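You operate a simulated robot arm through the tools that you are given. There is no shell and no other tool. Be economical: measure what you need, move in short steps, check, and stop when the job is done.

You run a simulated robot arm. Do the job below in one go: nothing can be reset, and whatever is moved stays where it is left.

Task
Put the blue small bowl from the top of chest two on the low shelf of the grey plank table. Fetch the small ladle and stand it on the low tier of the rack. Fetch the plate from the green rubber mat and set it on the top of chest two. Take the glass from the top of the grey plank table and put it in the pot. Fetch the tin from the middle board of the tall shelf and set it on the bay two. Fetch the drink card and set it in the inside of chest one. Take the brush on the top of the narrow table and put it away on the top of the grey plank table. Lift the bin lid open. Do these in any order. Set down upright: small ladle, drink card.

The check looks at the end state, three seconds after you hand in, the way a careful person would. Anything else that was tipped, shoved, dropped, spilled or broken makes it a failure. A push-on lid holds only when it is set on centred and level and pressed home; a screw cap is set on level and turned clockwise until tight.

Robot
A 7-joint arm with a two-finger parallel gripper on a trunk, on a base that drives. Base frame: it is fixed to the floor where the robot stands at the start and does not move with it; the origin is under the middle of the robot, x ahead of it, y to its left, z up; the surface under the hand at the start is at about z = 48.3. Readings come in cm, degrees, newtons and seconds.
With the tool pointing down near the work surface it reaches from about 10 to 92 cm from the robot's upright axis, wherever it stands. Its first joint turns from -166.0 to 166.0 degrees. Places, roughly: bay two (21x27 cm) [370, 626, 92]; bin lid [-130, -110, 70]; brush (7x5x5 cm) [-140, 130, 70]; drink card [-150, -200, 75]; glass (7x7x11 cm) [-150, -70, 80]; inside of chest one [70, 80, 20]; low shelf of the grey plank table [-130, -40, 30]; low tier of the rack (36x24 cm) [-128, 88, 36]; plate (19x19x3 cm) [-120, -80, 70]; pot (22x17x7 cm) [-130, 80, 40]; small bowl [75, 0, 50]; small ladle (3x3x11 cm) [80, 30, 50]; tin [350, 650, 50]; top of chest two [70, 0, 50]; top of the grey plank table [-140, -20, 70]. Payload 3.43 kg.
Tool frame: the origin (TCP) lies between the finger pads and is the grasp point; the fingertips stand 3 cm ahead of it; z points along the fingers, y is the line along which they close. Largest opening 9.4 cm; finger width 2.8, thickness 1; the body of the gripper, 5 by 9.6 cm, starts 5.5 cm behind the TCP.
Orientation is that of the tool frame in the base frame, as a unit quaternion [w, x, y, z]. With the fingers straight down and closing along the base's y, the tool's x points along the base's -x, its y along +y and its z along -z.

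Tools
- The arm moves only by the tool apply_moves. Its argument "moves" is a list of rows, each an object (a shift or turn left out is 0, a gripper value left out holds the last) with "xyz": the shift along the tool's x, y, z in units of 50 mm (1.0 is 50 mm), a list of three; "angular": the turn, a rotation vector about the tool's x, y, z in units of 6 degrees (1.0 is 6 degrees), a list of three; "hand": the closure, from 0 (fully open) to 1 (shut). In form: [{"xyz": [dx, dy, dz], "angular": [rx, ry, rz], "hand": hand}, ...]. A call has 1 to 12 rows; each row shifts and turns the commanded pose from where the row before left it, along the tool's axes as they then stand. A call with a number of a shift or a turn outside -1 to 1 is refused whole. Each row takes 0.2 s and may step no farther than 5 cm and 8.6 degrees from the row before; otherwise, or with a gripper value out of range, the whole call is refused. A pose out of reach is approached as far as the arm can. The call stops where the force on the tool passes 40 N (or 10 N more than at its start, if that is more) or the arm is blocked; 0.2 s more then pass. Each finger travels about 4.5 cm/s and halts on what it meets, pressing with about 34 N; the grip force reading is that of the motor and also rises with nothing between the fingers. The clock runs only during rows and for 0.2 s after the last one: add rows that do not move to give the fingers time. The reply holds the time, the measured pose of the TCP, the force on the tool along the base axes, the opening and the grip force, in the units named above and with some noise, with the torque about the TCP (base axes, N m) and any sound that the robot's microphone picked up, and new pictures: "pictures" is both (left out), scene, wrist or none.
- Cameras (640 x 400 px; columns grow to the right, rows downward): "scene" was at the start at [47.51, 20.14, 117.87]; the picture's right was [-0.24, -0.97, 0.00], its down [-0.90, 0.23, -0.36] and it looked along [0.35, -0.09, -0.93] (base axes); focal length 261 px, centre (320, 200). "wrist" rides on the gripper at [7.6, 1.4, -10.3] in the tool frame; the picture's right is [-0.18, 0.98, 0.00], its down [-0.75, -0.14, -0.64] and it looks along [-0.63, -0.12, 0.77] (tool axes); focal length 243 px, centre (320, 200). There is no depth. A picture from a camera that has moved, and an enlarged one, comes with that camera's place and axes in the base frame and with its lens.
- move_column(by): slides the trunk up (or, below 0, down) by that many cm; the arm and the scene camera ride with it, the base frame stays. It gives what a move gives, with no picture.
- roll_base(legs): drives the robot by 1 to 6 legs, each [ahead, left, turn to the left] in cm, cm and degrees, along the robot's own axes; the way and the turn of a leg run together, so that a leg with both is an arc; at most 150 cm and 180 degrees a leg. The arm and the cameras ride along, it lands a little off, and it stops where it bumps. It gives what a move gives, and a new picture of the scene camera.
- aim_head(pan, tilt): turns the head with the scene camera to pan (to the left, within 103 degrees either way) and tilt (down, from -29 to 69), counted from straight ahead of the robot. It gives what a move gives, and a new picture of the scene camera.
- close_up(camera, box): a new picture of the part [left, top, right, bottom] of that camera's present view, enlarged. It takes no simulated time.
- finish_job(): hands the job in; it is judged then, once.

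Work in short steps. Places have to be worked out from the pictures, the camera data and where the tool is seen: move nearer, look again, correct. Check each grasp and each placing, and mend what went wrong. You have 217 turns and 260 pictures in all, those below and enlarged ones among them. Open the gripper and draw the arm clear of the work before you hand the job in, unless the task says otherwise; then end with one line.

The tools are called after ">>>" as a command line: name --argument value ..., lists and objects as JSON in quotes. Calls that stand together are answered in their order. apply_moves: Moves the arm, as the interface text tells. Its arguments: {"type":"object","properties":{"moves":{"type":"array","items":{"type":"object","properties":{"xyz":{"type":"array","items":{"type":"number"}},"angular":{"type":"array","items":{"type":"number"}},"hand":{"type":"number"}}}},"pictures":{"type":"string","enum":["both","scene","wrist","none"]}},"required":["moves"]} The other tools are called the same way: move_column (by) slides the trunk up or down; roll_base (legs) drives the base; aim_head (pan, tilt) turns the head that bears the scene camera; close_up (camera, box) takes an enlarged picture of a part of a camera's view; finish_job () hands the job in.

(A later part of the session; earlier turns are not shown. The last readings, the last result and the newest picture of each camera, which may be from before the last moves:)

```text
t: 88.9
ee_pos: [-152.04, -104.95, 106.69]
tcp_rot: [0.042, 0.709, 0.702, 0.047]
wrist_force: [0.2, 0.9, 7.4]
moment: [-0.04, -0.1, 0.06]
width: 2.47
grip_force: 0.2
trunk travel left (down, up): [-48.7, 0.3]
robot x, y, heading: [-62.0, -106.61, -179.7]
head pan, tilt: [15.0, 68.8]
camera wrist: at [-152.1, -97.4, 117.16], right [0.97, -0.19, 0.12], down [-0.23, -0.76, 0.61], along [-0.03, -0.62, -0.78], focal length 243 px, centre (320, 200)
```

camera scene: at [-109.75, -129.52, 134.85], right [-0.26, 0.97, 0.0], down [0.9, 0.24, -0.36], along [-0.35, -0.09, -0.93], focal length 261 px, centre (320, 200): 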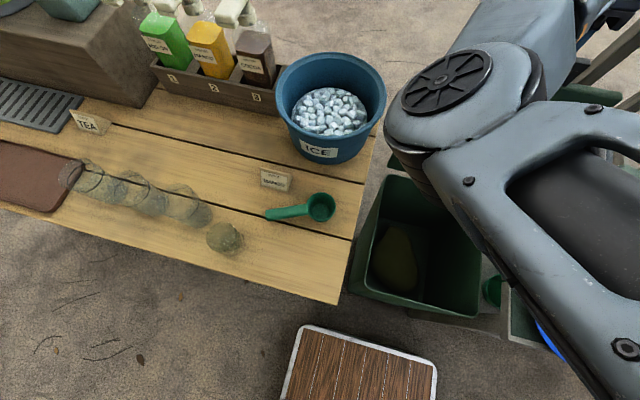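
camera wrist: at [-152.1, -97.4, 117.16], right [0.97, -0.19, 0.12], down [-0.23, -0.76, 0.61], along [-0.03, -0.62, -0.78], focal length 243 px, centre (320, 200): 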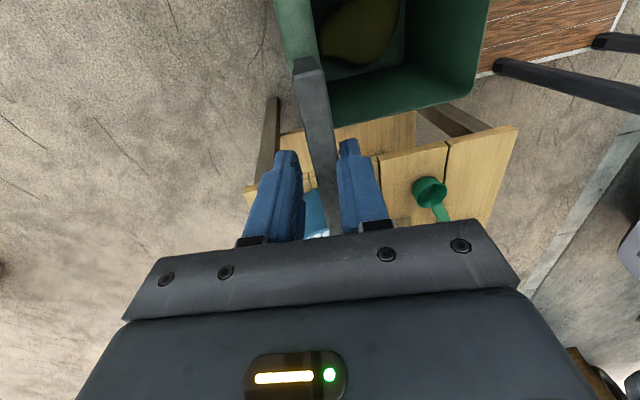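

About 97°. One more push of 5 cm, then open the hand and lift clear to see whether it stays.

>>> apply_moves --moves '[{"xyz": [0, 0, 0.1]}]' --pictures "none"

>>> roll_base --legs '[[5, 0, 0]]'

>>> apply_moves --moves '[{}]' --pictures "wrist"

```text
t: 89.5
ee_pos: [-152.22, -105.09, 106.79]
tcp_rot: [0.04, 0.709, 0.703, 0.044]
wrist_force: [-0.3, 2.0, 14.3]
moment: [-0.14, -0.2, 0.06]
width: 2.53
grip_force: 0.8
trunk travel left (down, up): [-48.7, 0.3]
robot x, y, heading: [-62.19, -106.89, -180.1]
head pan, tilt: [15.0, 68.8]
stopped in row 1: the force on the tool passed its limit at 42 N (the readings are from after the stop); the commanded pose is now the measured one
```

```text
t: 90.4
ee_pos: [-157.12, -105.14, 106.45]
tcp_rot: [0.041, 0.708, 0.703, 0.045]
wrist_force: [0.0, 0.1, 0.2]
moment: [0.02, -0.01, 0.0]
width: 2.44
grip_force: 0.0
trunk travel left (down, up): [-48.7, 0.3]
robot x, y, heading: [-66.78, -106.68, -179.7]
head pan, tilt: [15.0, 68.8]
camera scene: at [-114.66, -129.58, 134.87], right [-0.26, 0.97, 0.0], down [0.9, 0.24, -0.36], along [-0.35, -0.09, -0.93], focal length 261 px, centre (320, 200)
```

scene: 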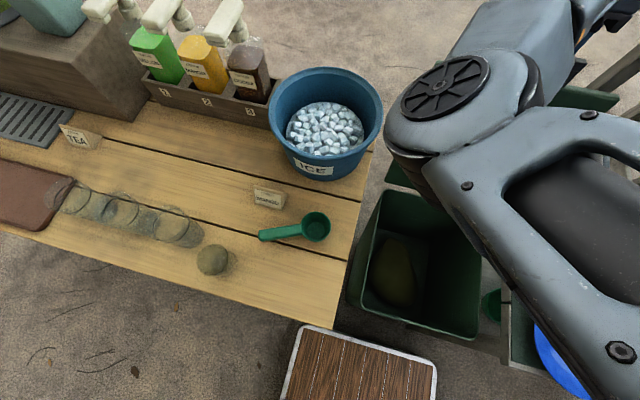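

```text
t: 90.8
ee_pos: [-157.17, -105.19, 106.61]
tcp_rot: [0.04, 0.708, 0.703, 0.045]
wrist_force: [0.1, -0.2, -0.9]
moment: [0.02, 0.02, 0.02]
width: 2.44
grip_force: 0.2
trunk travel left (down, up): [-48.7, 0.3]
robot x, y, heading: [-67.03, -106.6, -179.7]
head pan, tilt: [15.0, 68.8]
camera wrist: at [-156.99, -97.53, 116.95], right [0.97, -0.19, 0.12], down [-0.22, -0.76, 0.61], along [-0.03, -0.63, -0.78], focal length 243 px, centre (320, 200)
```

wrist: 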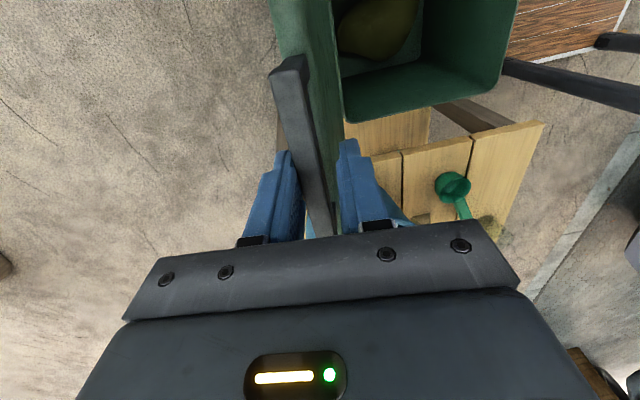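

Force is zero, so the lid is over centre. Open and lift clear, then back the base away a little.

>>> apply_moves --moves '[{"hand": 0.5}, {}, {"xyz": [0, 0, -0.5]}, {"xyz": [0, 0, -0.6]}, {"xyz": [0, 0, -0.6]}]' --pictures "wrist"

```text
t: 92.0
ee_pos: [-158.27, -105.0, 115.09]
tcp_rot: [0.042, 0.708, 0.704, 0.046]
wrist_force: [-0.9, -0.1, 0.0]
moment: [-0.03, -0.05, 0.0]
width: 4.67
grip_force: 0.0
trunk travel left (down, up): [-48.7, 0.3]
robot x, y, heading: [-66.93, -106.56, -180.1]
head pan, tilt: [15.0, 68.8]
camera wrist: at [-158.13, -97.42, 125.48], right [0.97, -0.19, 0.12], down [-0.22, -0.76, 0.61], along [-0.03, -0.63, -0.78], focal length 243 px, centre (320, 200)
```

wrist: 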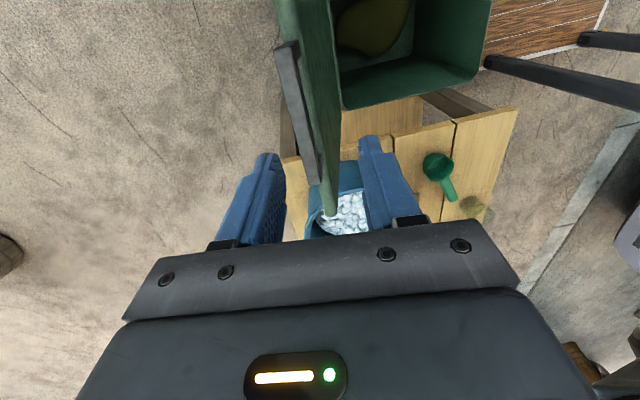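

The lid stays past vertical. Back away and look.

>>> roll_base --legs '[[-45, 0, 0]]'

>>> aim_head --pan 0 --tilt 50

```text
t: 94.7
ee_pos: [-113.97, -106.06, 114.96]
tcp_rot: [0.04, 0.702, 0.71, 0.046]
wrist_force: [-0.1, -0.7, 0.4]
moment: [0.0, 0.01, -0.01]
width: 4.71
grip_force: 0.1
trunk travel left (down, up): [-48.7, 0.3]
robot x, y, heading: [-22.31, -106.35, -179.0]
head pan, tilt: [15.0, 68.8]
camera scene: at [-69.93, -129.92, 134.87], right [-0.28, 0.96, 0.0], down [0.9, 0.26, -0.36], along [-0.35, -0.1, -0.93], focal length 261 px, centre (320, 200)
```

scene: 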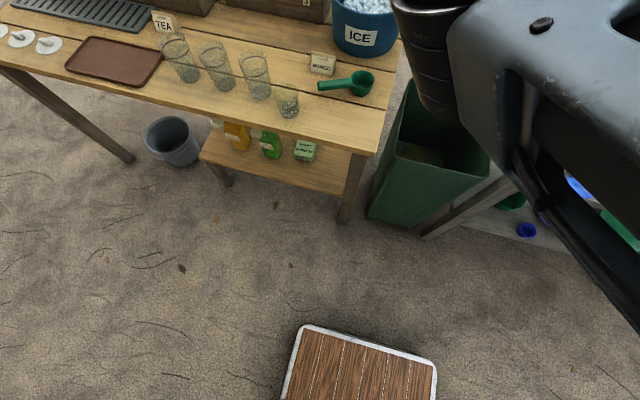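

```text
t: 95.5
ee_pos: [-113.88, -106.05, 114.99]
tcp_rot: [0.04, 0.702, 0.71, 0.046]
wrist_force: [0.0, 0.0, 0.4]
moment: [-0.01, 0.0, 0.0]
width: 4.71
grip_force: 0.0
trunk travel left (down, up): [-48.7, 0.3]
robot x, y, heading: [-22.54, -105.93, -179.0]
head pan, tilt: [0.0, 50.0]
camera scene: at [-72.24, -128.51, 137.06], right [-0.02, 1.0, 0.0], down [0.77, 0.01, -0.64], along [-0.64, -0.01, -0.77], focal length 261 px, centre (320, 200)
```

scene: 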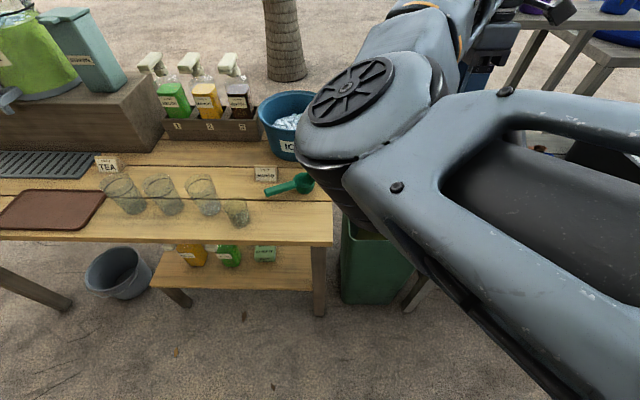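

Bin is open. Now zoom on the TEA card, the likely drink card.

>>> close_up --camera "scene" --box '[60, 130, 300, 250]'

```text
2.67 times, centred on (180, 190) of scene
camera zoom: at [-72.24, -128.51, 137.06], right [-0.02, 1.0, 0.0], down [0.77, 0.01, -0.64], along [-0.64, -0.01, -0.77], focal length 695 px, centre (693, 227)
```

zoom: 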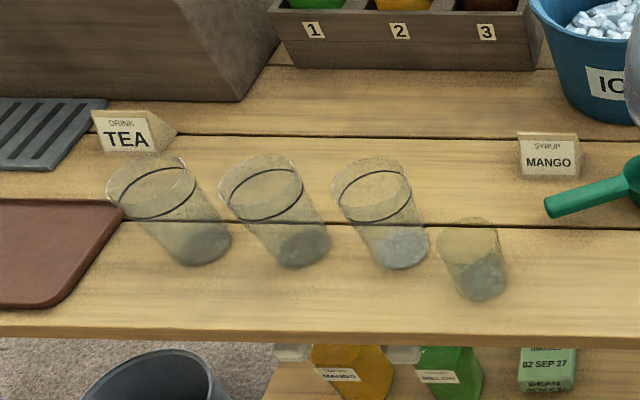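

It reads "DRINK TEA": the drink card, near [-141, -206], about 8 cm wide. Bring the arm in, make the tool vertical, and unroll the wrist.

>>> apply_moves --moves '[{"xyz": [0, 1, 0], "angular": [0.85, 0, 0]}, {"xyz": [0, 1, 0]}, {"xyz": [0, 1, 0]}, {"xyz": [0, 1, 0]}, {"xyz": [0, 1, 0]}, {"xyz": [0, 1, 0]}, {"angular": [0, 0, 1]}, {"angular": [0, 0, 1]}, {"angular": [0, 0, 1]}, {"angular": [0, 0, 1]}, {"angular": [0, 0, 1]}, {"angular": [0, 0, 1], "hand": 0}]' --pictures "none"

>>> apply_moves --moves '[{"angular": [0, 0, 1]}, {"angular": [0, 0, 1]}, {"angular": [0, 0, 1]}, {"angular": [0, 0, 1]}, {"angular": [0, 0, 1]}, {"angular": [0, 0, 1]}, {"angular": [0, 0, 1]}, {"angular": [0, 0, 1]}, {"angular": [0, 0, 1]}]' --pictures "none"

>>> roll_base --legs '[[0, 100, -1], [38, 0, 0]]'

>>> aim_head --pan 0 --tilt 65

```text
t: 96.8
ee_pos: [-88.81, -99.48, 116.06]
tcp_rot: [0.01, 0.763, 0.646, 0.02]
wrist_force: [0.3, -1.0, -0.1]
moment: [0.01, -0.03, 0.02]
width: 4.68
grip_force: 0.1
trunk travel left (down, up): [-48.7, 0.3]
robot x, y, heading: [-22.62, -106.01, -179.0]
head pan, tilt: [0.0, 50.0]
stopped in row 6: the arm was blocked; the commanded pose is now the measured one
```

```text
t: 98.8
ee_pos: [-88.78, -99.49, 116.08]
tcp_rot: [0.001, 0.973, 0.228, 0.02]
wrist_force: [-0.1, -0.7, 0.8]
moment: [0.0, 0.03, 0.01]
width: 4.7
grip_force: 0.1
trunk travel left (down, up): [-48.7, 0.3]
robot x, y, heading: [-22.8, -105.93, -178.9]
head pan, tilt: [0.0, 50.0]
```

```text
t: 105.9
ee_pos: [-126.7, -195.23, 116.15]
tcp_rot: [0.001, 0.977, 0.211, 0.021]
wrist_force: [0.3, 0.4, -0.3]
moment: [-0.01, 0.0, 0.0]
width: 4.72
grip_force: 0.0
trunk travel left (down, up): [-48.7, 0.3]
robot x, y, heading: [-60.63, -203.93, 179.0]
head pan, tilt: [0.0, 50.0]
camera scene: at [-111.17, -224.91, 137.07], right [0.02, 1.0, 0.0], down [0.77, -0.01, -0.64], along [-0.64, 0.01, -0.77], focal length 261 px, centre (320, 200)
```

scene: 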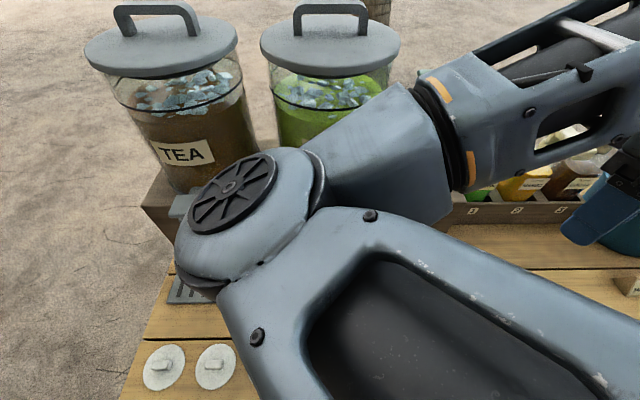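

```text
t: 106.7
ee_pos: [-126.66, -195.2, 116.14]
tcp_rot: [0.001, 0.977, 0.212, 0.021]
wrist_force: [0.1, -0.3, -0.4]
moment: [0.0, 0.0, -0.02]
width: 4.7
grip_force: 0.0
trunk travel left (down, up): [-48.7, 0.3]
robot x, y, heading: [-60.72, -203.85, 178.9]
head pan, tilt: [0.0, 65.0]
camera scene: at [-109.55, -224.94, 135.26], right [0.02, 1.0, 0.0], down [0.91, -0.02, -0.42], along [-0.42, 0.01, -0.91], focal length 261 px, centre (320, 200)
```

scene: 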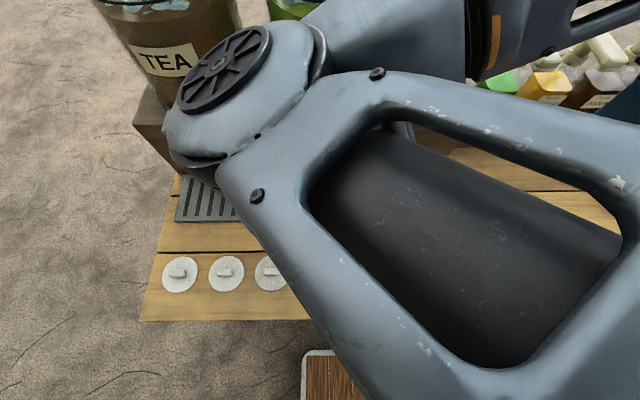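

The elbow swings out wide in this high pose. Back off before re-posing the arm.

>>> roll_base --legs '[[-40, 0, 0]]'

>>> apply_moves --moves '[{"xyz": [0, 0, 1]}, {"xyz": [0, 0, 1]}, {"xyz": [0, 0, 1]}, {"xyz": [0, 0, 1]}, {"xyz": [0.3, 0, 0.9]}, {"xyz": [0.6, 0, 0.2]}, {"angular": [0, 0, 1]}, {"angular": [0, 0, 1]}, {"angular": [0, 0, 1]}, {"angular": [0, 0, 1], "hand": 0.0}]'

```text
t: 109.2
ee_pos: [-86.66, -196.42, 115.99]
tcp_rot: [0.001, 0.976, 0.216, 0.02]
wrist_force: [-0.6, 0.2, 0.4]
moment: [0.02, 0.01, 0.02]
width: 4.69
grip_force: 0.0
trunk travel left (down, up): [-48.7, 0.3]
robot x, y, heading: [-20.45, -204.82, 179.8]
head pan, tilt: [0.0, 65.0]
camera scene: at [-69.27, -225.93, 135.25], right [0.01, 1.0, 0.0], down [0.91, -0.01, -0.42], along [-0.42, 0.0, -0.91], focal length 261 px, centre (320, 200)
```

scene: 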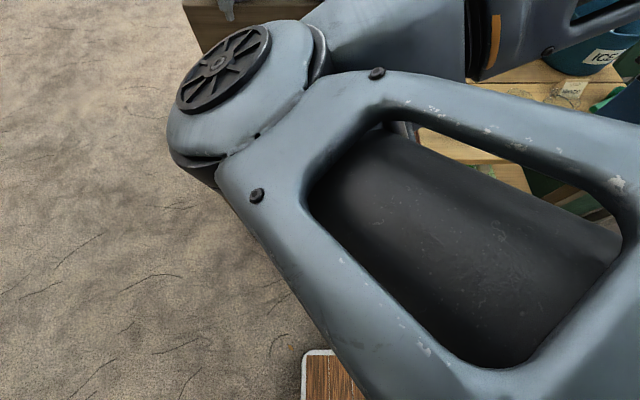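

```text
t: 111.4
ee_pos: [-81.5, -194.21, 90.68]
tcp_rot: [-0.004, 1.0, 0.008, 0.021]
wrist_force: [-0.1, 0.6, -0.1]
moment: [-0.04, 0.01, 0.0]
width: 8.16
grip_force: 0.1
trunk travel left (down, up): [-48.7, 0.3]
robot x, y, heading: [-20.92, -205.21, 179.4]
head pan, tilt: [0.0, 65.0]
camera scene: at [-69.26, -225.92, 135.25], right [0.01, 1.0, 0.0], down [0.91, -0.01, -0.42], along [-0.42, 0.0, -0.91], focal length 261 px, centre (320, 200)
camera wrist: at [-74.32, -195.58, 101.28], right [-0.17, -0.99, -0.02], down [-0.78, 0.12, 0.61], along [-0.6, 0.12, -0.79], focal length 243 px, centre (320, 200)
```

scene: 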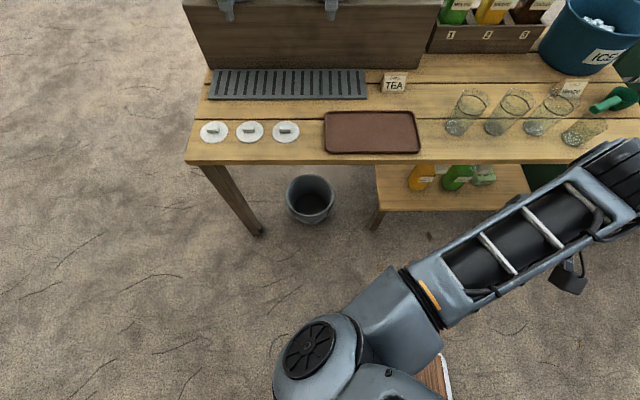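
wrist: 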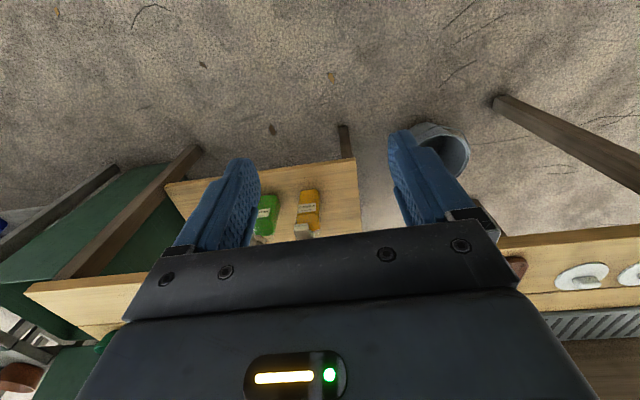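

The card is near [-141.5, -200.5]. Zoom for its width and shape.

>>> close_up --camera "scene" --box '[350, 50, 450, 112]'

```text
6.40 times, centred on (400, 81) of scene
camera zoom: at [-69.26, -225.92, 135.25], right [0.01, 1.0, 0.0], down [0.91, -0.01, -0.42], along [-0.42, 0.0, -0.91], focal length 1668 px, centre (-192, 962)
```

zoom: 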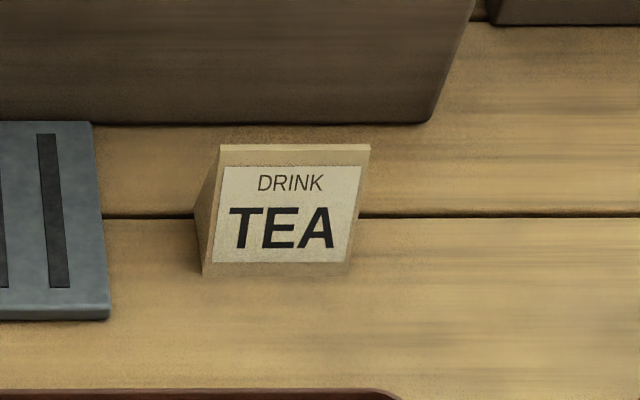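

The card is a wedge block ~7.7 cm wide, aligned with y. I'll grasp its ends with the tool vertical. Drive nearer.

>>> roll_base --legs '[[42, -4, 0.4]]'

>>> apply_moves --moves '[{"angular": [0, 0.35, 0], "hand": 0}]'

```text
t: 114.0
ee_pos: [-123.79, -190.38, 90.65]
tcp_rot: [-0.004, 1.0, 0.011, 0.022]
wrist_force: [-0.6, -0.2, -0.2]
moment: [0.0, 0.03, -0.01]
width: 9.41
grip_force: 0.1
trunk travel left (down, up): [-48.7, 0.3]
robot x, y, heading: [-62.95, -200.3, 179.9]
head pan, tilt: [0.0, 65.0]
camera scene: at [-111.32, -221.98, 135.26], right [0.0, 1.0, 0.0], down [0.91, 0.0, -0.42], along [-0.42, 0.0, -0.91], focal length 261 px, centre (320, 200)
```

scene: 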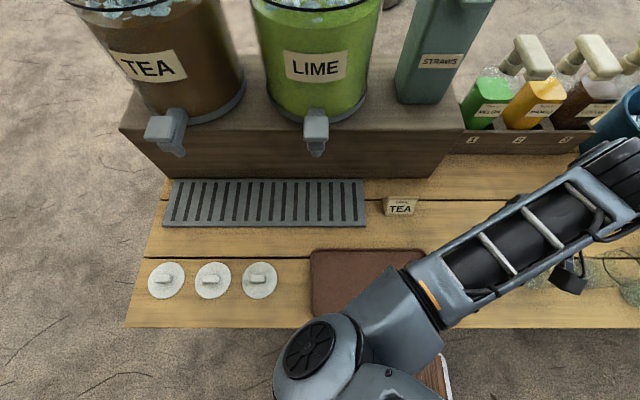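

```text
t: 114.4
ee_pos: [-123.76, -190.34, 90.66]
tcp_rot: [-0.003, 0.999, 0.011, 0.039]
wrist_force: [-0.4, 0.0, 0.4]
moment: [-0.03, 0.01, 0.0]
width: 9.4
grip_force: 0.0
trunk travel left (down, up): [-48.7, 0.3]
robot x, y, heading: [-62.9, -200.85, 180.3]
head pan, tilt: [0.0, 65.0]
camera scene: at [-111.32, -221.98, 135.26], right [0.0, 1.0, 0.0], down [0.91, 0.0, -0.42], along [-0.42, 0.0, -0.91], focal length 261 px, centre (320, 200)
camera wrist: at [-116.9, -191.66, 101.54], right [-0.16, -0.99, -0.02], down [-0.8, 0.12, 0.58], along [-0.57, 0.11, -0.81], focal length 243 px, centre (320, 200)
```

scene: 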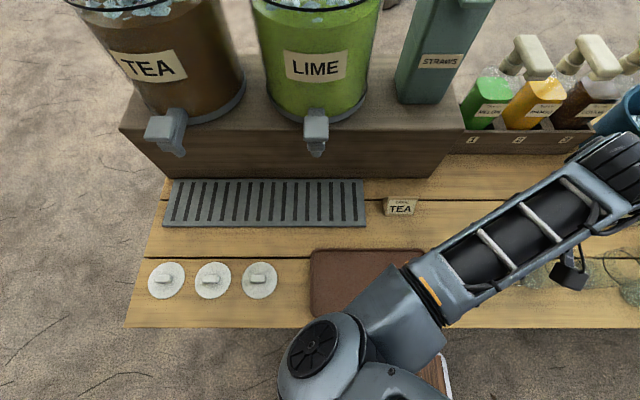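
wrist: 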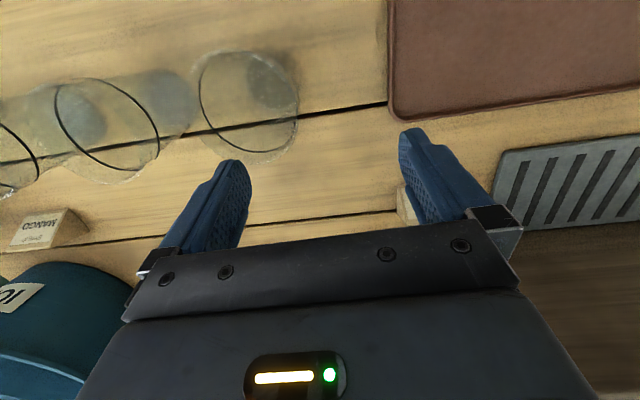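

Correct the tool tilt, move left toward the card, and look again.

>>> apply_moves --moves '[{"angular": [0, -0.75, 0]}, {"xyz": [-0.3, 0.9, 0.1]}, {"xyz": [-0.3, 0.9, 0.1]}]'

```text
t: 115.2
ee_pos: [-126.44, -199.54, 89.57]
tcp_rot: [-0.004, 1.0, 0.01, 0.001]
wrist_force: [0.5, 0.2, -0.2]
moment: [-0.03, -0.02, -0.01]
width: 9.4
grip_force: 0.1
trunk travel left (down, up): [-48.7, 0.3]
robot x, y, heading: [-63.03, -200.57, 179.7]
head pan, tilt: [0.0, 65.0]
camera scene: at [-111.35, -221.9, 135.26], right [0.0, 1.0, 0.0], down [0.91, 0.0, -0.42], along [-0.42, 0.0, -0.91], focal length 261 px, centre (320, 200)
camera wrist: at [-118.86, -200.7, 99.89], right [-0.16, -0.99, -0.01], down [-0.76, 0.12, 0.64], along [-0.63, 0.11, -0.77], focal length 243 px, centre (320, 200)
```

scene: 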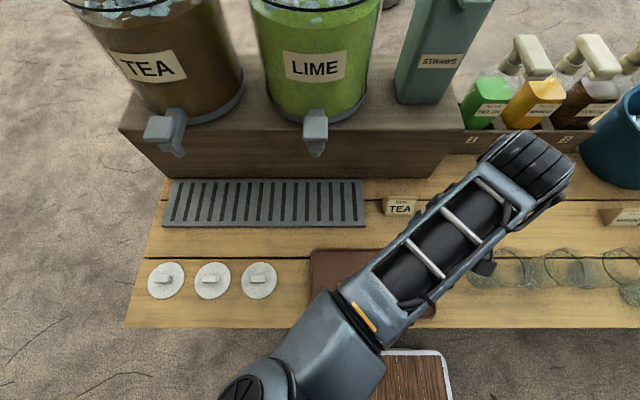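
wrist: 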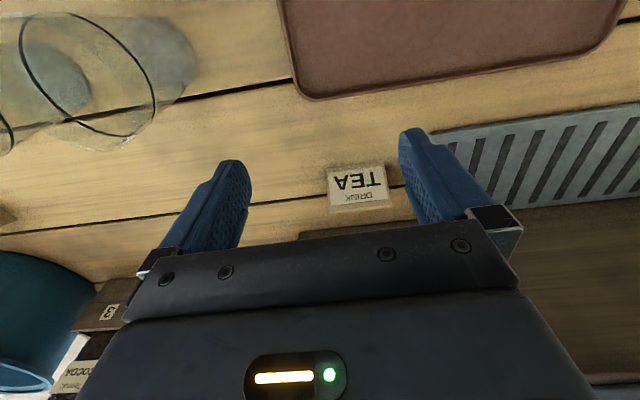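

Triangulating gives the card centre near [-137.8, -202.2] with the table at z≈74. Move above it and look before lowering.

>>> apply_moves --moves '[{"xyz": [-0.76, 0.18, 0]}, {"xyz": [-0.76, 0.18, 0]}, {"xyz": [-0.76, 0.18, 0.3]}, {"xyz": [0, 0, 0.4]}]'

```text
t: 116.2
ee_pos: [-137.67, -202.41, 86.33]
tcp_rot: [-0.003, 1.0, 0.011, 0.0]
wrist_force: [0.9, 0.3, -0.4]
moment: [0.0, 0.02, -0.02]
width: 9.4
grip_force: 0.0
trunk travel left (down, up): [-48.7, 0.3]
robot x, y, heading: [-63.16, -200.5, 180.0]
head pan, tilt: [0.0, 65.0]
camera scene: at [-111.31, -222.0, 135.26], right [0.0, 1.0, 0.0], down [0.91, 0.0, -0.42], along [-0.42, 0.0, -0.91], focal length 261 px, centre (320, 200)
camera wrist: at [-130.07, -203.68, 96.59], right [-0.16, -0.99, -0.01], down [-0.76, 0.12, 0.64], along [-0.63, 0.11, -0.77], focal length 243 px, centre (320, 200)
```

scene: 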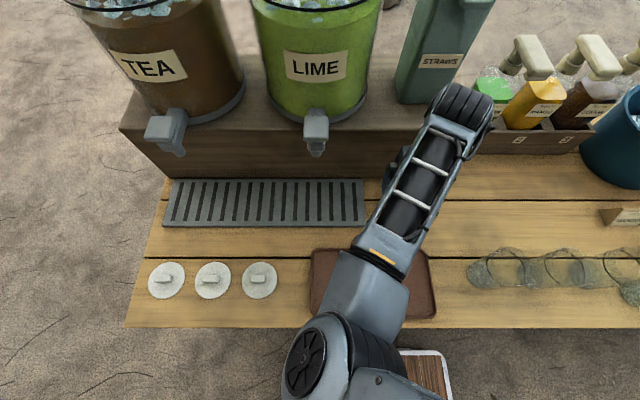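
wrist: 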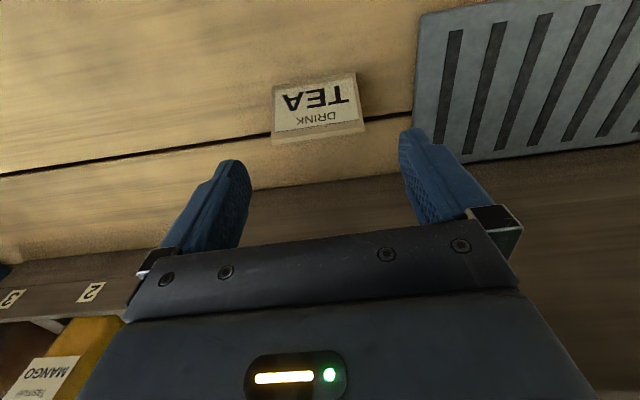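

Alignment good. Lower to TCP z≈78.3.

>>> apply_moves --moves '[{"xyz": [0, -0.04, 0.6]}, {"xyz": [0, 0, 0.6]}, {"xyz": [0, 0, 0.3]}]' --pictures "wrist"

```text
t: 117.0
ee_pos: [-137.84, -201.95, 78.53]
tcp_rot: [-0.004, 1.0, 0.011, 0.0]
wrist_force: [-0.8, -0.8, -0.1]
moment: [0.01, -0.01, 0.0]
width: 9.4
grip_force: 0.1
trunk travel left (down, up): [-48.7, 0.3]
robot x, y, heading: [-62.79, -200.67, 179.7]
head pan, tilt: [0.0, 65.0]
camera wrist: at [-130.2, -203.23, 88.92], right [-0.16, -0.99, -0.01], down [-0.76, 0.12, 0.64], along [-0.63, 0.11, -0.77], focal length 243 px, centre (320, 200)
```

wrist: 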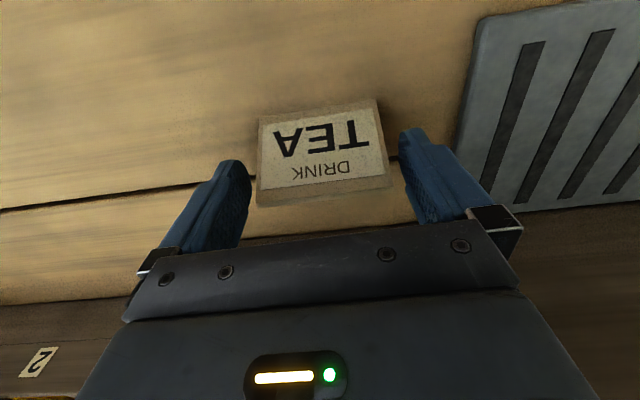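

Card is between the fingers. Close.

>>> apply_moves --moves '[{"hand": 0.3}, {"hand": 0.5}, {}, {}]' --pictures "wrist"

```text
t: 118.0
ee_pos: [-137.85, -201.93, 78.79]
tcp_rot: [-0.003, 1.0, 0.011, 0.0]
wrist_force: [-0.5, 0.1, 0.8]
moment: [0.02, 0.05, 0.01]
width: 7.1
grip_force: 34.2
trunk travel left (down, up): [-48.7, 0.3]
robot x, y, heading: [-62.9, -200.6, 179.6]
head pan, tilt: [0.0, 65.0]
camera wrist: at [-130.2, -203.21, 88.94], right [-0.16, -0.99, -0.01], down [-0.76, 0.12, 0.64], along [-0.63, 0.11, -0.77], focal length 243 px, centre (320, 200)
```

wrist: 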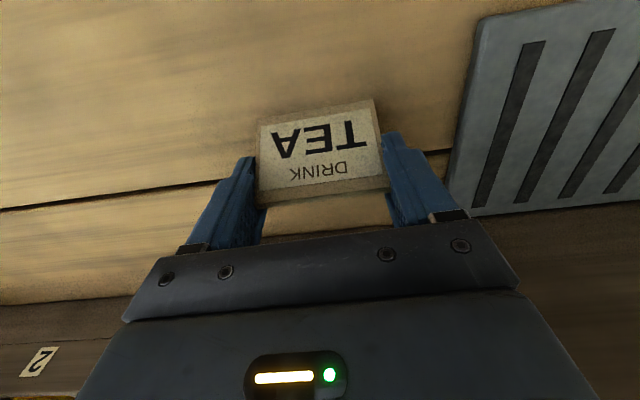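

Gripped at 7.1 cm. Lift straight up and check.

>>> apply_moves --moves '[{"xyz": [0, 0, -0.4]}, {"xyz": [0, 0, -0.8]}, {"xyz": [0, 0, -1]}, {"xyz": [0, 0, -0.8]}]' --pictures "wrist"

>>> roll_base --legs '[[-60, 0, 0]]'

```text
t: 119.0
ee_pos: [-137.91, -202.11, 93.5]
tcp_rot: [-0.004, 1.0, 0.009, 0.0]
wrist_force: [0.3, 0.8, -0.2]
moment: [-0.08, 0.01, 0.0]
width: 7.07
grip_force: 34.6
trunk travel left (down, up): [-48.7, 0.3]
robot x, y, heading: [-63.12, -200.76, 180.2]
head pan, tilt: [0.0, 65.0]
camera wrist: at [-130.3, -203.41, 103.88], right [-0.16, -0.99, -0.01], down [-0.76, 0.12, 0.64], along [-0.63, 0.11, -0.77], focal length 243 px, centre (320, 200)
```

wrist: 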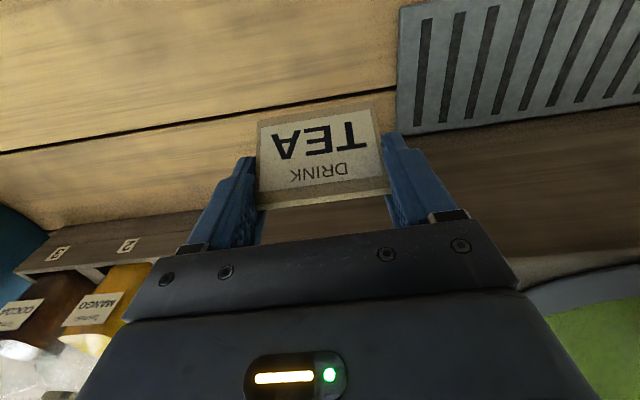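

```text
t: 122.3
ee_pos: [-78.39, -201.74, 93.71]
tcp_rot: [-0.003, 1.0, 0.004, 0.0]
wrist_force: [-0.2, -0.6, -0.4]
moment: [-0.02, 0.01, 0.02]
width: 7.06
grip_force: 34.0
trunk travel left (down, up): [-48.7, 0.3]
robot x, y, heading: [-3.36, -201.13, 179.3]
head pan, tilt: [0.0, 65.0]
camera scene: at [-52.08, -221.88, 135.25], right [0.02, 1.0, 0.0], down [0.91, -0.01, -0.42], along [-0.42, 0.01, -0.91], focal length 261 px, centre (320, 200)
```

scene: 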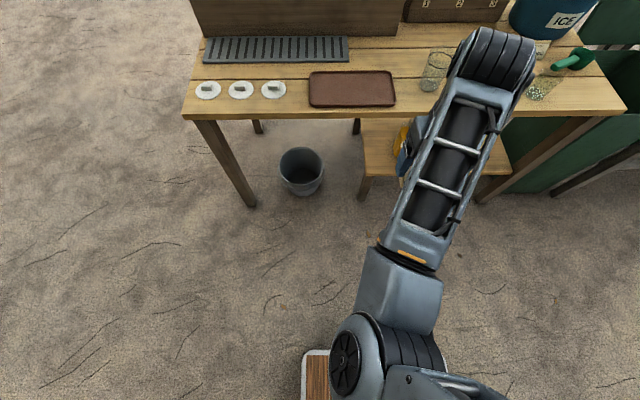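

The card is held firmly. Tuck the arm in and drive along the aisle to in front of chest one, then turn round.

>>> apply_moves --moves '[{"xyz": [1, 0, 0]}, {"xyz": [1, 0, 0]}, {"xyz": [1, 0, 0]}, {"xyz": [1, 0, 0]}]' --pictures "none"

>>> roll_base --legs '[[12, -150, 0.7], [0, -125, 0]]'

>>> roll_base --legs '[[0, 0, 180]]'

```text
t: 123.3
ee_pos: [-58.22, -201.31, 93.44]
tcp_rot: [-0.004, 1.0, 0.004, 0.0]
wrist_force: [-1.0, 0.2, -0.4]
moment: [0.01, -0.03, -0.04]
width: 7.05
grip_force: 34.1
trunk travel left (down, up): [-48.7, 0.3]
robot x, y, heading: [-2.95, -201.1, 178.7]
head pan, tilt: [0.0, 65.0]
```

```text
refused: leg 1 is longer than a leg can be; nothing moved
```

```text
t: 131.0
ee_pos: [51.64, -203.73, 93.65]
tcp_rot: [0.001, 0.022, 1.0, -0.004]
wrist_force: [0.1, 0.6, 1.0]
moment: [0.0, 0.01, -0.01]
width: 7.08
grip_force: 34.0
trunk travel left (down, up): [-48.7, 0.3]
robot x, y, heading: [-3.57, -201.21, -3.9]
head pan, tilt: [0.0, 65.0]
camera scene: at [46.17, -182.96, 135.25], right [-0.07, -1.0, 0.0], down [-0.9, 0.06, -0.42], along [0.42, -0.03, -0.91], focal length 261 px, centre (320, 200)
```

scene: 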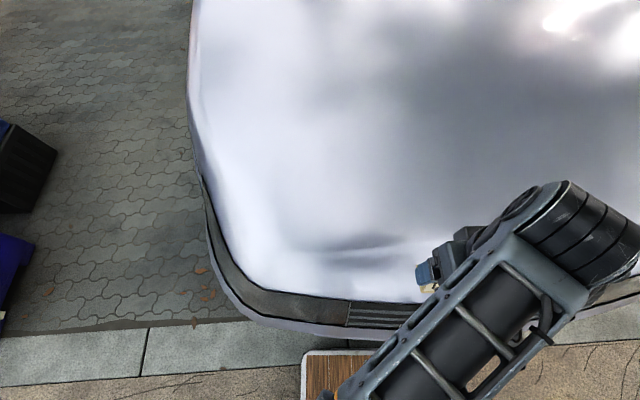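

It turned on the spot here instead, without contact. Back up slightly, straighten and drive left to chest one.

>>> roll_base --legs '[[-12, 0, 3.9], [0, 145, 0], [0, 120, 0]]'

```text
t: 144.4
ee_pos: [36.93, 58.75, 93.58]
tcp_rot: [0.001, -0.014, 1.0, -0.003]
wrist_force: [-0.5, 0.2, -0.5]
moment: [0.02, 0.04, 0.0]
width: 7.08
grip_force: 33.8
trunk travel left (down, up): [-48.7, 0.3]
robot x, y, heading: [-17.81, 57.28, 0.1]
head pan, tilt: [0.0, 65.0]
camera scene: at [30.03, 79.14, 135.25], right [0.0, -1.0, 0.0], down [-0.91, 0.0, -0.42], along [0.42, 0.0, -0.91], focal length 261 px, centre (320, 200)
```

scene: 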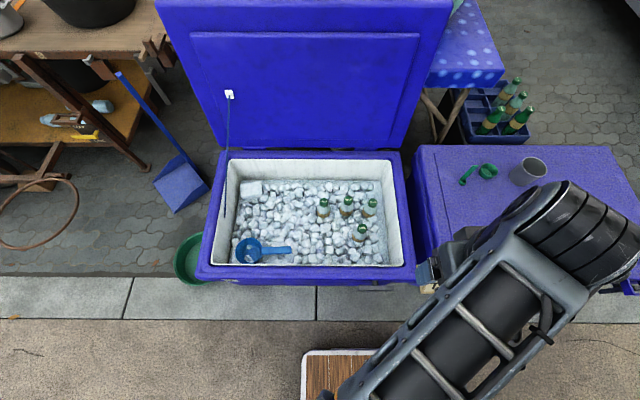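

Ice fills chest one; a clear spot lies around [70, 91]. Drive to bring the hand over it.

>>> roll_base --legs '[[12, 32, 0]]'

>>> move_column --by -20

>>> apply_moves --moves '[{"xyz": [-1, 0, 0]}, {"xyz": [-1, 0, 0]}, {"xyz": [-1, 0, 0]}, {"xyz": [-1, 0, 0]}, {"xyz": [-0.2, 0, 0.8]}, {"xyz": [0, 0, 0.8]}]'

```text
t: 146.6
ee_pos: [48.63, 91.07, 93.53]
tcp_rot: [0.0, -0.015, 1.0, -0.004]
wrist_force: [0.4, -0.1, -0.8]
moment: [-0.02, -0.02, 0.02]
width: 7.05
grip_force: 33.6
trunk travel left (down, up): [-48.7, 0.3]
robot x, y, heading: [-6.02, 89.71, 0.3]
head pan, tilt: [0.0, 65.0]
camera scene: at [41.67, 111.52, 135.26], right [0.0, -1.0, 0.0], down [-0.91, 0.0, -0.42], along [0.42, 0.0, -0.91], focal length 261 px, centre (320, 200)
```

scene: 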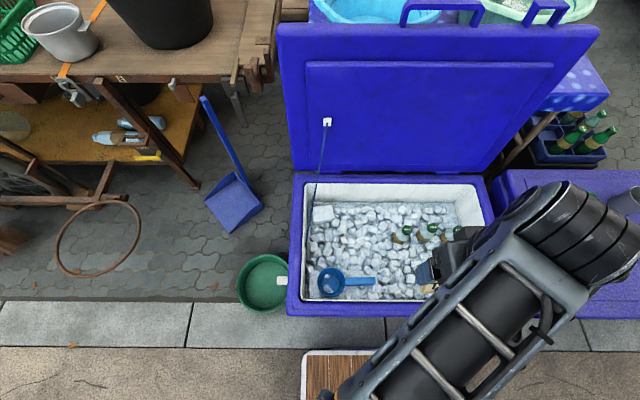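

```text
t: 148.8
ee_pos: [48.64, 91.22, 73.65]
tcp_rot: [0.0, -0.015, 1.0, -0.003]
wrist_force: [-0.7, -0.4, -0.4]
moment: [0.01, -0.03, 0.02]
width: 7.07
grip_force: 34.3
trunk travel left (down, up): [-28.7, 20.3]
robot x, y, heading: [-6.22, 89.56, 0.4]
head pan, tilt: [0.0, 65.0]
```

```text
t: 150.2
ee_pos: [69.82, 91.74, 65.72]
tcp_rot: [0.0, -0.014, 1.0, -0.003]
wrist_force: [-0.1, -0.1, -0.2]
moment: [-0.04, 0.03, 0.0]
width: 7.08
grip_force: 33.9
trunk travel left (down, up): [-28.7, 20.3]
robot x, y, heading: [-6.48, 89.87, 0.5]
head pan, tilt: [0.0, 65.0]
camera scene: at [41.66, 111.54, 115.26], right [0.01, -1.0, 0.0], down [-0.91, 0.0, -0.42], along [0.42, 0.0, -0.91], focal length 261 px, centre (320, 200)
camera wrist: at [62.19, 93.1, 76.02], right [0.15, 0.99, -0.01], down [0.76, -0.11, 0.64], along [0.63, -0.1, -0.77], focal length 243 px, centre (320, 200)
```

scene: 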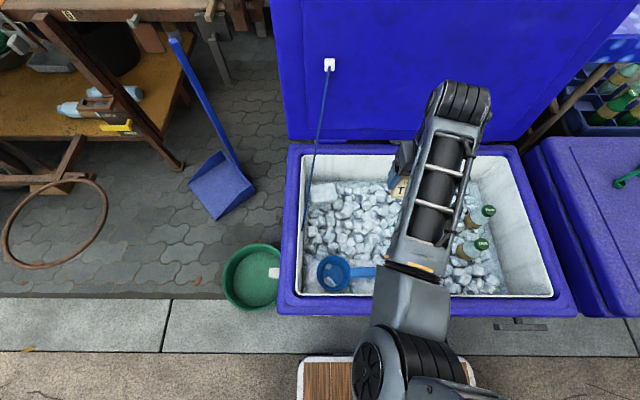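
wrist: 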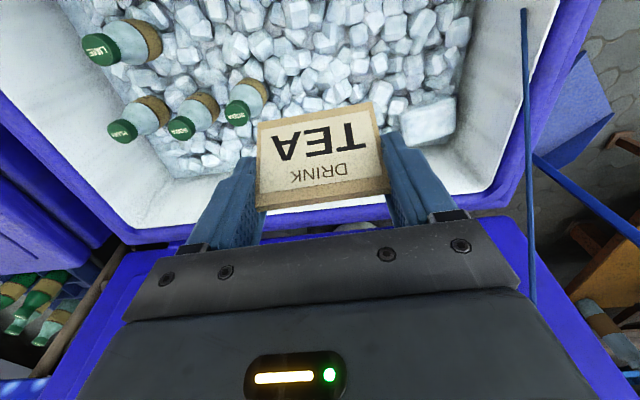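

Ice surface is near z≈32. Shift slightly left, and lower with the trunk.

>>> apply_moves --moves '[{"xyz": [-0.3, 0.5, 0]}]' --pictures "none"

>>> move_column --by -20

>>> apply_moves --moves '[{"xyz": [0, 0, 0.6]}]'

```text
t: 150.6
ee_pos: [71.31, 94.27, 65.67]
tcp_rot: [0.001, -0.014, 1.0, -0.004]
wrist_force: [0.0, -0.2, -0.9]
moment: [-0.01, 0.0, 0.02]
width: 7.09
grip_force: 33.9
trunk travel left (down, up): [-28.7, 20.3]
robot x, y, heading: [-6.57, 89.84, 0.4]
head pan, tilt: [0.0, 65.0]
```

```text
t: 152.8
ee_pos: [71.42, 94.32, 45.81]
tcp_rot: [-0.001, -0.014, 1.0, -0.003]
wrist_force: [0.2, -0.8, 0.8]
moment: [-0.02, 0.01, 0.01]
width: 7.1
grip_force: 34.0
trunk travel left (down, up): [-8.7, 40.3]
robot x, y, heading: [-6.38, 89.48, 0.2]
head pan, tilt: [0.0, 65.0]
```

```text
t: 153.2
ee_pos: [71.39, 94.2, 42.78]
tcp_rot: [0.0, -0.015, 1.0, -0.004]
wrist_force: [-0.2, 0.7, -0.5]
moment: [-0.03, -0.01, 0.02]
width: 7.06
grip_force: 33.8
trunk travel left (down, up): [-8.7, 40.3]
robot x, y, heading: [-6.45, 89.38, 0.2]
head pan, tilt: [0.0, 65.0]
camera scene: at [41.66, 111.53, 95.26], right [0.01, -1.0, 0.0], down [-0.91, 0.0, -0.42], along [0.42, 0.0, -0.91], focal length 261 px, centre (320, 200)
camera wrist: at [63.68, 95.6, 53.05], right [0.16, 0.99, -0.01], down [0.76, -0.11, 0.64], along [0.63, -0.11, -0.77], focal length 243 px, centre (320, 200)
```

scene: 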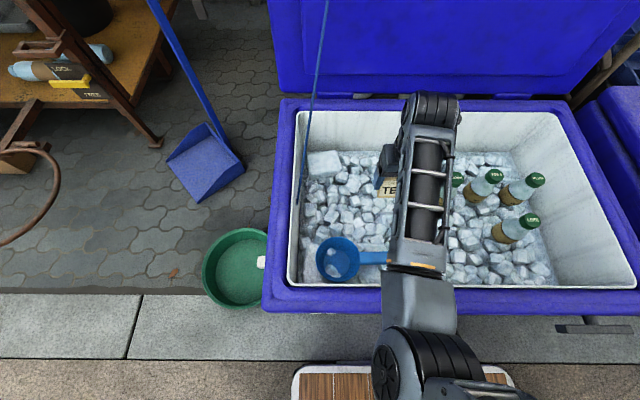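
wrist: 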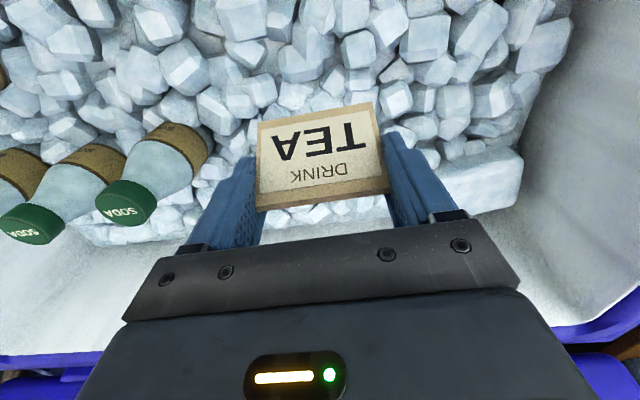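

Close to the ice. Lower in small steps watching the force.

>>> apply_moves --moves '[{"xyz": [0, 0, 0.3]}, {"xyz": [0, 0, 0.3]}, {"xyz": [0, 0, 0.2]}]' --pictures "wrist"

>>> apply_moves --moves '[{"xyz": [0, 0, 0.12]}, {"xyz": [0, 0, 0.12]}]' --pictures "none"

```text
t: 154.0
ee_pos: [71.55, 94.23, 38.68]
tcp_rot: [0.0, -0.014, 1.0, -0.005]
wrist_force: [-1.7, 0.3, 0.1]
moment: [0.0, 0.0, 0.0]
width: 7.07
grip_force: 34.1
trunk travel left (down, up): [-8.7, 40.3]
robot x, y, heading: [-6.44, 89.95, 0.2]
head pan, tilt: [0.0, 65.0]
camera wrist: at [63.71, 95.59, 48.99], right [0.16, 0.99, -0.01], down [0.76, -0.11, 0.64], along [0.63, -0.11, -0.77], focal length 243 px, centre (320, 200)
```

wrist: 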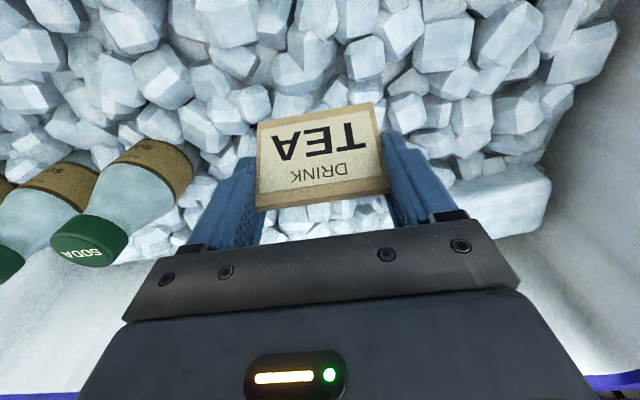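

```text
t: 154.6
ee_pos: [71.43, 94.3, 37.59]
tcp_rot: [0.0, -0.015, 1.0, -0.004]
wrist_force: [0.0, -0.1, 0.7]
moment: [0.0, 0.02, 0.01]
width: 7.06
grip_force: 34.2
trunk travel left (down, up): [-8.7, 40.3]
robot x, y, heading: [-6.46, 90.04, 0.4]
head pan, tilt: [0.0, 65.0]
```

>>> apply_moves --moves '[{"xyz": [0, 0, 0.1]}, {"xyz": [0, 0, 0.1]}]' --pictures "none"

>>> apply_moves --moves '[{"xyz": [0, 0, 0.1]}, {"xyz": [0, 0, 0.1]}]' --pictures "wrist"

```text
t: 155.2
ee_pos: [71.52, 94.29, 36.44]
tcp_rot: [0.0, -0.015, 1.0, -0.004]
wrist_force: [-0.4, -0.4, -0.3]
moment: [0.02, 0.02, 0.04]
width: 7.07
grip_force: 33.5
trunk travel left (down, up): [-8.7, 40.3]
robot x, y, heading: [-6.26, 89.46, 0.3]
head pan, tilt: [0.0, 65.0]
```

```text
t: 155.8
ee_pos: [71.45, 94.29, 35.4]
tcp_rot: [0.001, -0.015, 1.0, -0.005]
wrist_force: [0.6, -0.5, 0.4]
moment: [0.01, -0.04, -0.01]
width: 7.06
grip_force: 33.8
trunk travel left (down, up): [-8.7, 40.3]
robot x, y, heading: [-6.26, 89.98, 0.1]
head pan, tilt: [0.0, 65.0]
camera wrist: at [63.73, 95.58, 45.72], right [0.16, 0.99, -0.01], down [0.76, -0.11, 0.64], along [0.63, -0.11, -0.77], focal length 243 px, centre (320, 200)
```

wrist: 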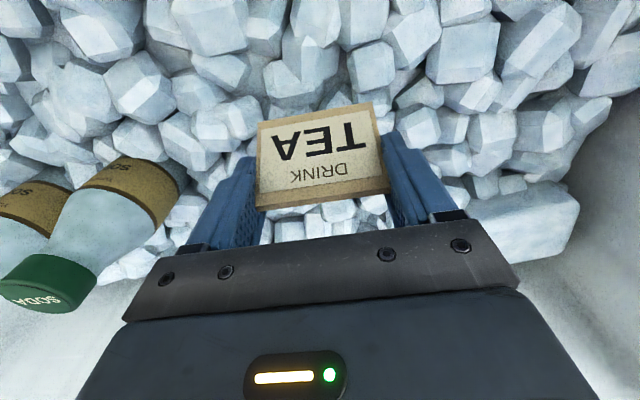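

>>> apply_moves --moves '[{"xyz": [0, 0, 0.1]}, {"xyz": [0, 0, 0.1]}, {"xyz": [0, 0, 0.1]}]' --pictures "none"

>>> apply_moves --moves '[{"xyz": [0, 0, 0.1]}, {"xyz": [0, 0, 0.1]}]' --pictures "both"

```text
t: 156.6
ee_pos: [71.43, 94.2, 33.99]
tcp_rot: [0.0, -0.015, 1.0, -0.004]
wrist_force: [-0.1, 0.0, 0.4]
moment: [0.02, -0.01, -0.01]
width: 7.07
grip_force: 34.1
trunk travel left (down, up): [-8.7, 40.3]
robot x, y, heading: [-6.3, 89.81, 0.2]
head pan, tilt: [0.0, 65.0]
```

```text
t: 157.2
ee_pos: [71.24, 94.31, 33.02]
tcp_rot: [0.001, -0.015, 1.0, -0.004]
wrist_force: [-0.3, -0.3, -1.0]
moment: [0.02, 0.01, 0.02]
width: 7.08
grip_force: 34.2
trunk travel left (down, up): [-8.7, 40.3]
robot x, y, heading: [-6.4, 89.64, 0.3]
head pan, tilt: [0.0, 65.0]
camera scene: at [41.67, 111.52, 95.25], right [0.01, -1.0, 0.0], down [-0.91, 0.0, -0.42], along [0.42, 0.0, -0.91], focal length 261 px, centre (320, 200)
camera wrist: at [63.65, 95.64, 43.31], right [0.15, 0.99, -0.01], down [0.76, -0.11, 0.64], along [0.64, -0.11, -0.77], focal length 243 px, centre (320, 200)
```

scene: 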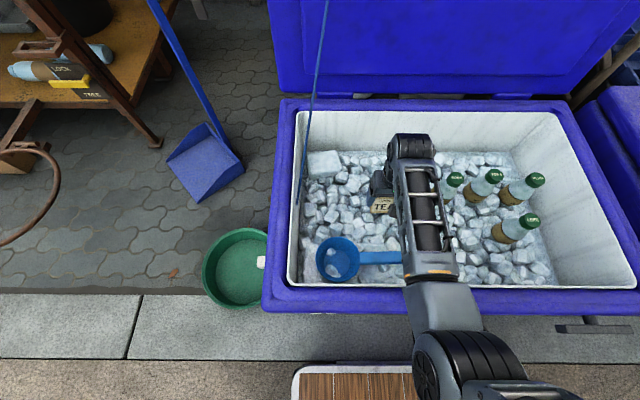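
wrist: 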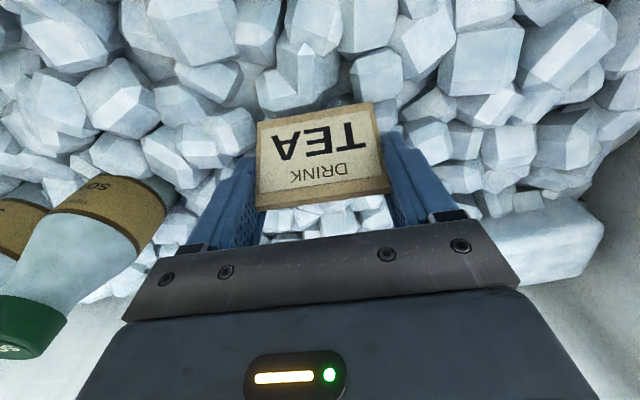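

>>> apply_moves --moves '[{"xyz": [0, 0, 0.1]}, {"xyz": [0, 0, 0.1]}, {"xyz": [0, 0, 0.1]}]' --pictures "none"

>>> apply_moves --moves '[{"xyz": [0, 0, 0.1]}, {"xyz": [0, 0, 0.1]}, {"xyz": [0, 0, 0.1]}]' --pictures "wrist"

```text
t: 158.0
ee_pos: [71.3, 94.2, 31.48]
tcp_rot: [0.0, -0.015, 1.0, -0.004]
wrist_force: [-0.1, -0.6, 1.0]
moment: [0.01, -0.03, 0.02]
width: 7.09
grip_force: 34.4
trunk travel left (down, up): [-8.7, 40.3]
robot x, y, heading: [-6.25, 90.05, -0.1]
head pan, tilt: [0.0, 65.0]
```

```text
t: 158.8
ee_pos: [71.43, 94.3, 30.06]
tcp_rot: [0.0, -0.014, 1.0, -0.002]
wrist_force: [0.1, 0.8, 1.3]
moment: [0.0, 0.0, 0.05]
width: 7.08
grip_force: 33.8
trunk travel left (down, up): [-8.7, 40.3]
robot x, y, heading: [-6.47, 89.78, 0.2]
head pan, tilt: [0.0, 65.0]
camera wrist: at [63.75, 95.57, 40.25], right [0.16, 0.99, -0.01], down [0.76, -0.11, 0.64], along [0.63, -0.11, -0.77], focal length 243 px, centre (320, 200)
```

wrist: 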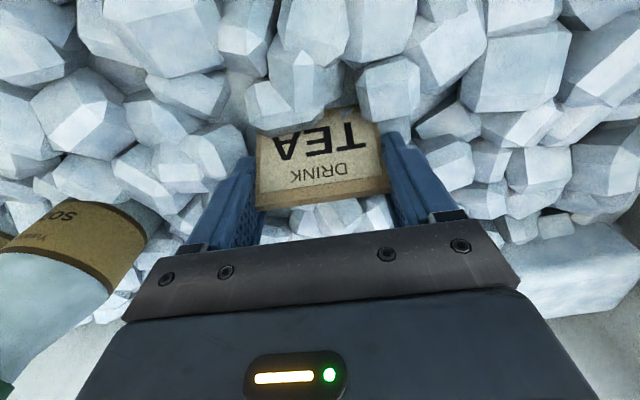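

The card is entering the ice without resistance, so the supporting surface lies lower. Keep going gently.

>>> apply_moves --moves '[{"xyz": [0, 0, 0.08]}, {"xyz": [0, 0, 0.08]}, {"xyz": [0, 0, 0.08]}]' --pictures "none"

>>> apply_moves --moves '[{"xyz": [0, 0, 0.08]}, {"xyz": [0, 0, 0.08]}]' --pictures "wrist"

```text
t: 159.6
ee_pos: [71.42, 94.27, 28.77]
tcp_rot: [0.001, -0.015, 1.0, -0.004]
wrist_force: [0.4, -0.3, -0.5]
moment: [0.0, -0.01, -0.02]
width: 7.09
grip_force: 34.4
trunk travel left (down, up): [-8.7, 40.3]
robot x, y, heading: [-5.98, 89.69, 0.2]
head pan, tilt: [0.0, 65.0]
```

```text
t: 160.2
ee_pos: [71.42, 94.18, 28.07]
tcp_rot: [0.0, -0.014, 1.0, -0.003]
wrist_force: [-0.2, 0.5, -0.5]
moment: [0.0, 0.0, 0.01]
width: 7.08
grip_force: 34.0
trunk travel left (down, up): [-8.7, 40.3]
robot x, y, heading: [-6.26, 89.55, 0.4]
head pan, tilt: [0.0, 65.0]
camera wrist: at [63.72, 95.56, 38.27], right [0.16, 0.99, -0.01], down [0.76, -0.11, 0.64], along [0.63, -0.11, -0.77], focal length 243 px, centre (320, 200)
```

wrist: 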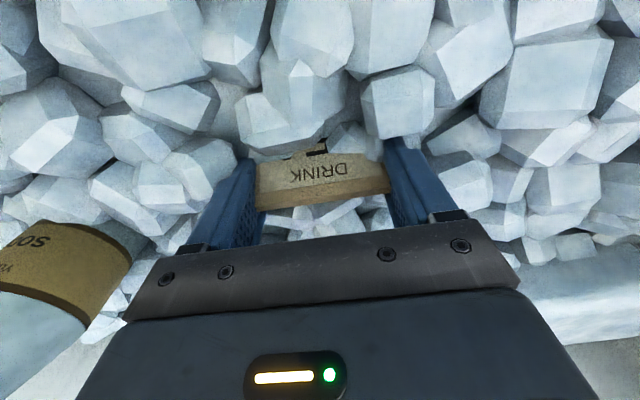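

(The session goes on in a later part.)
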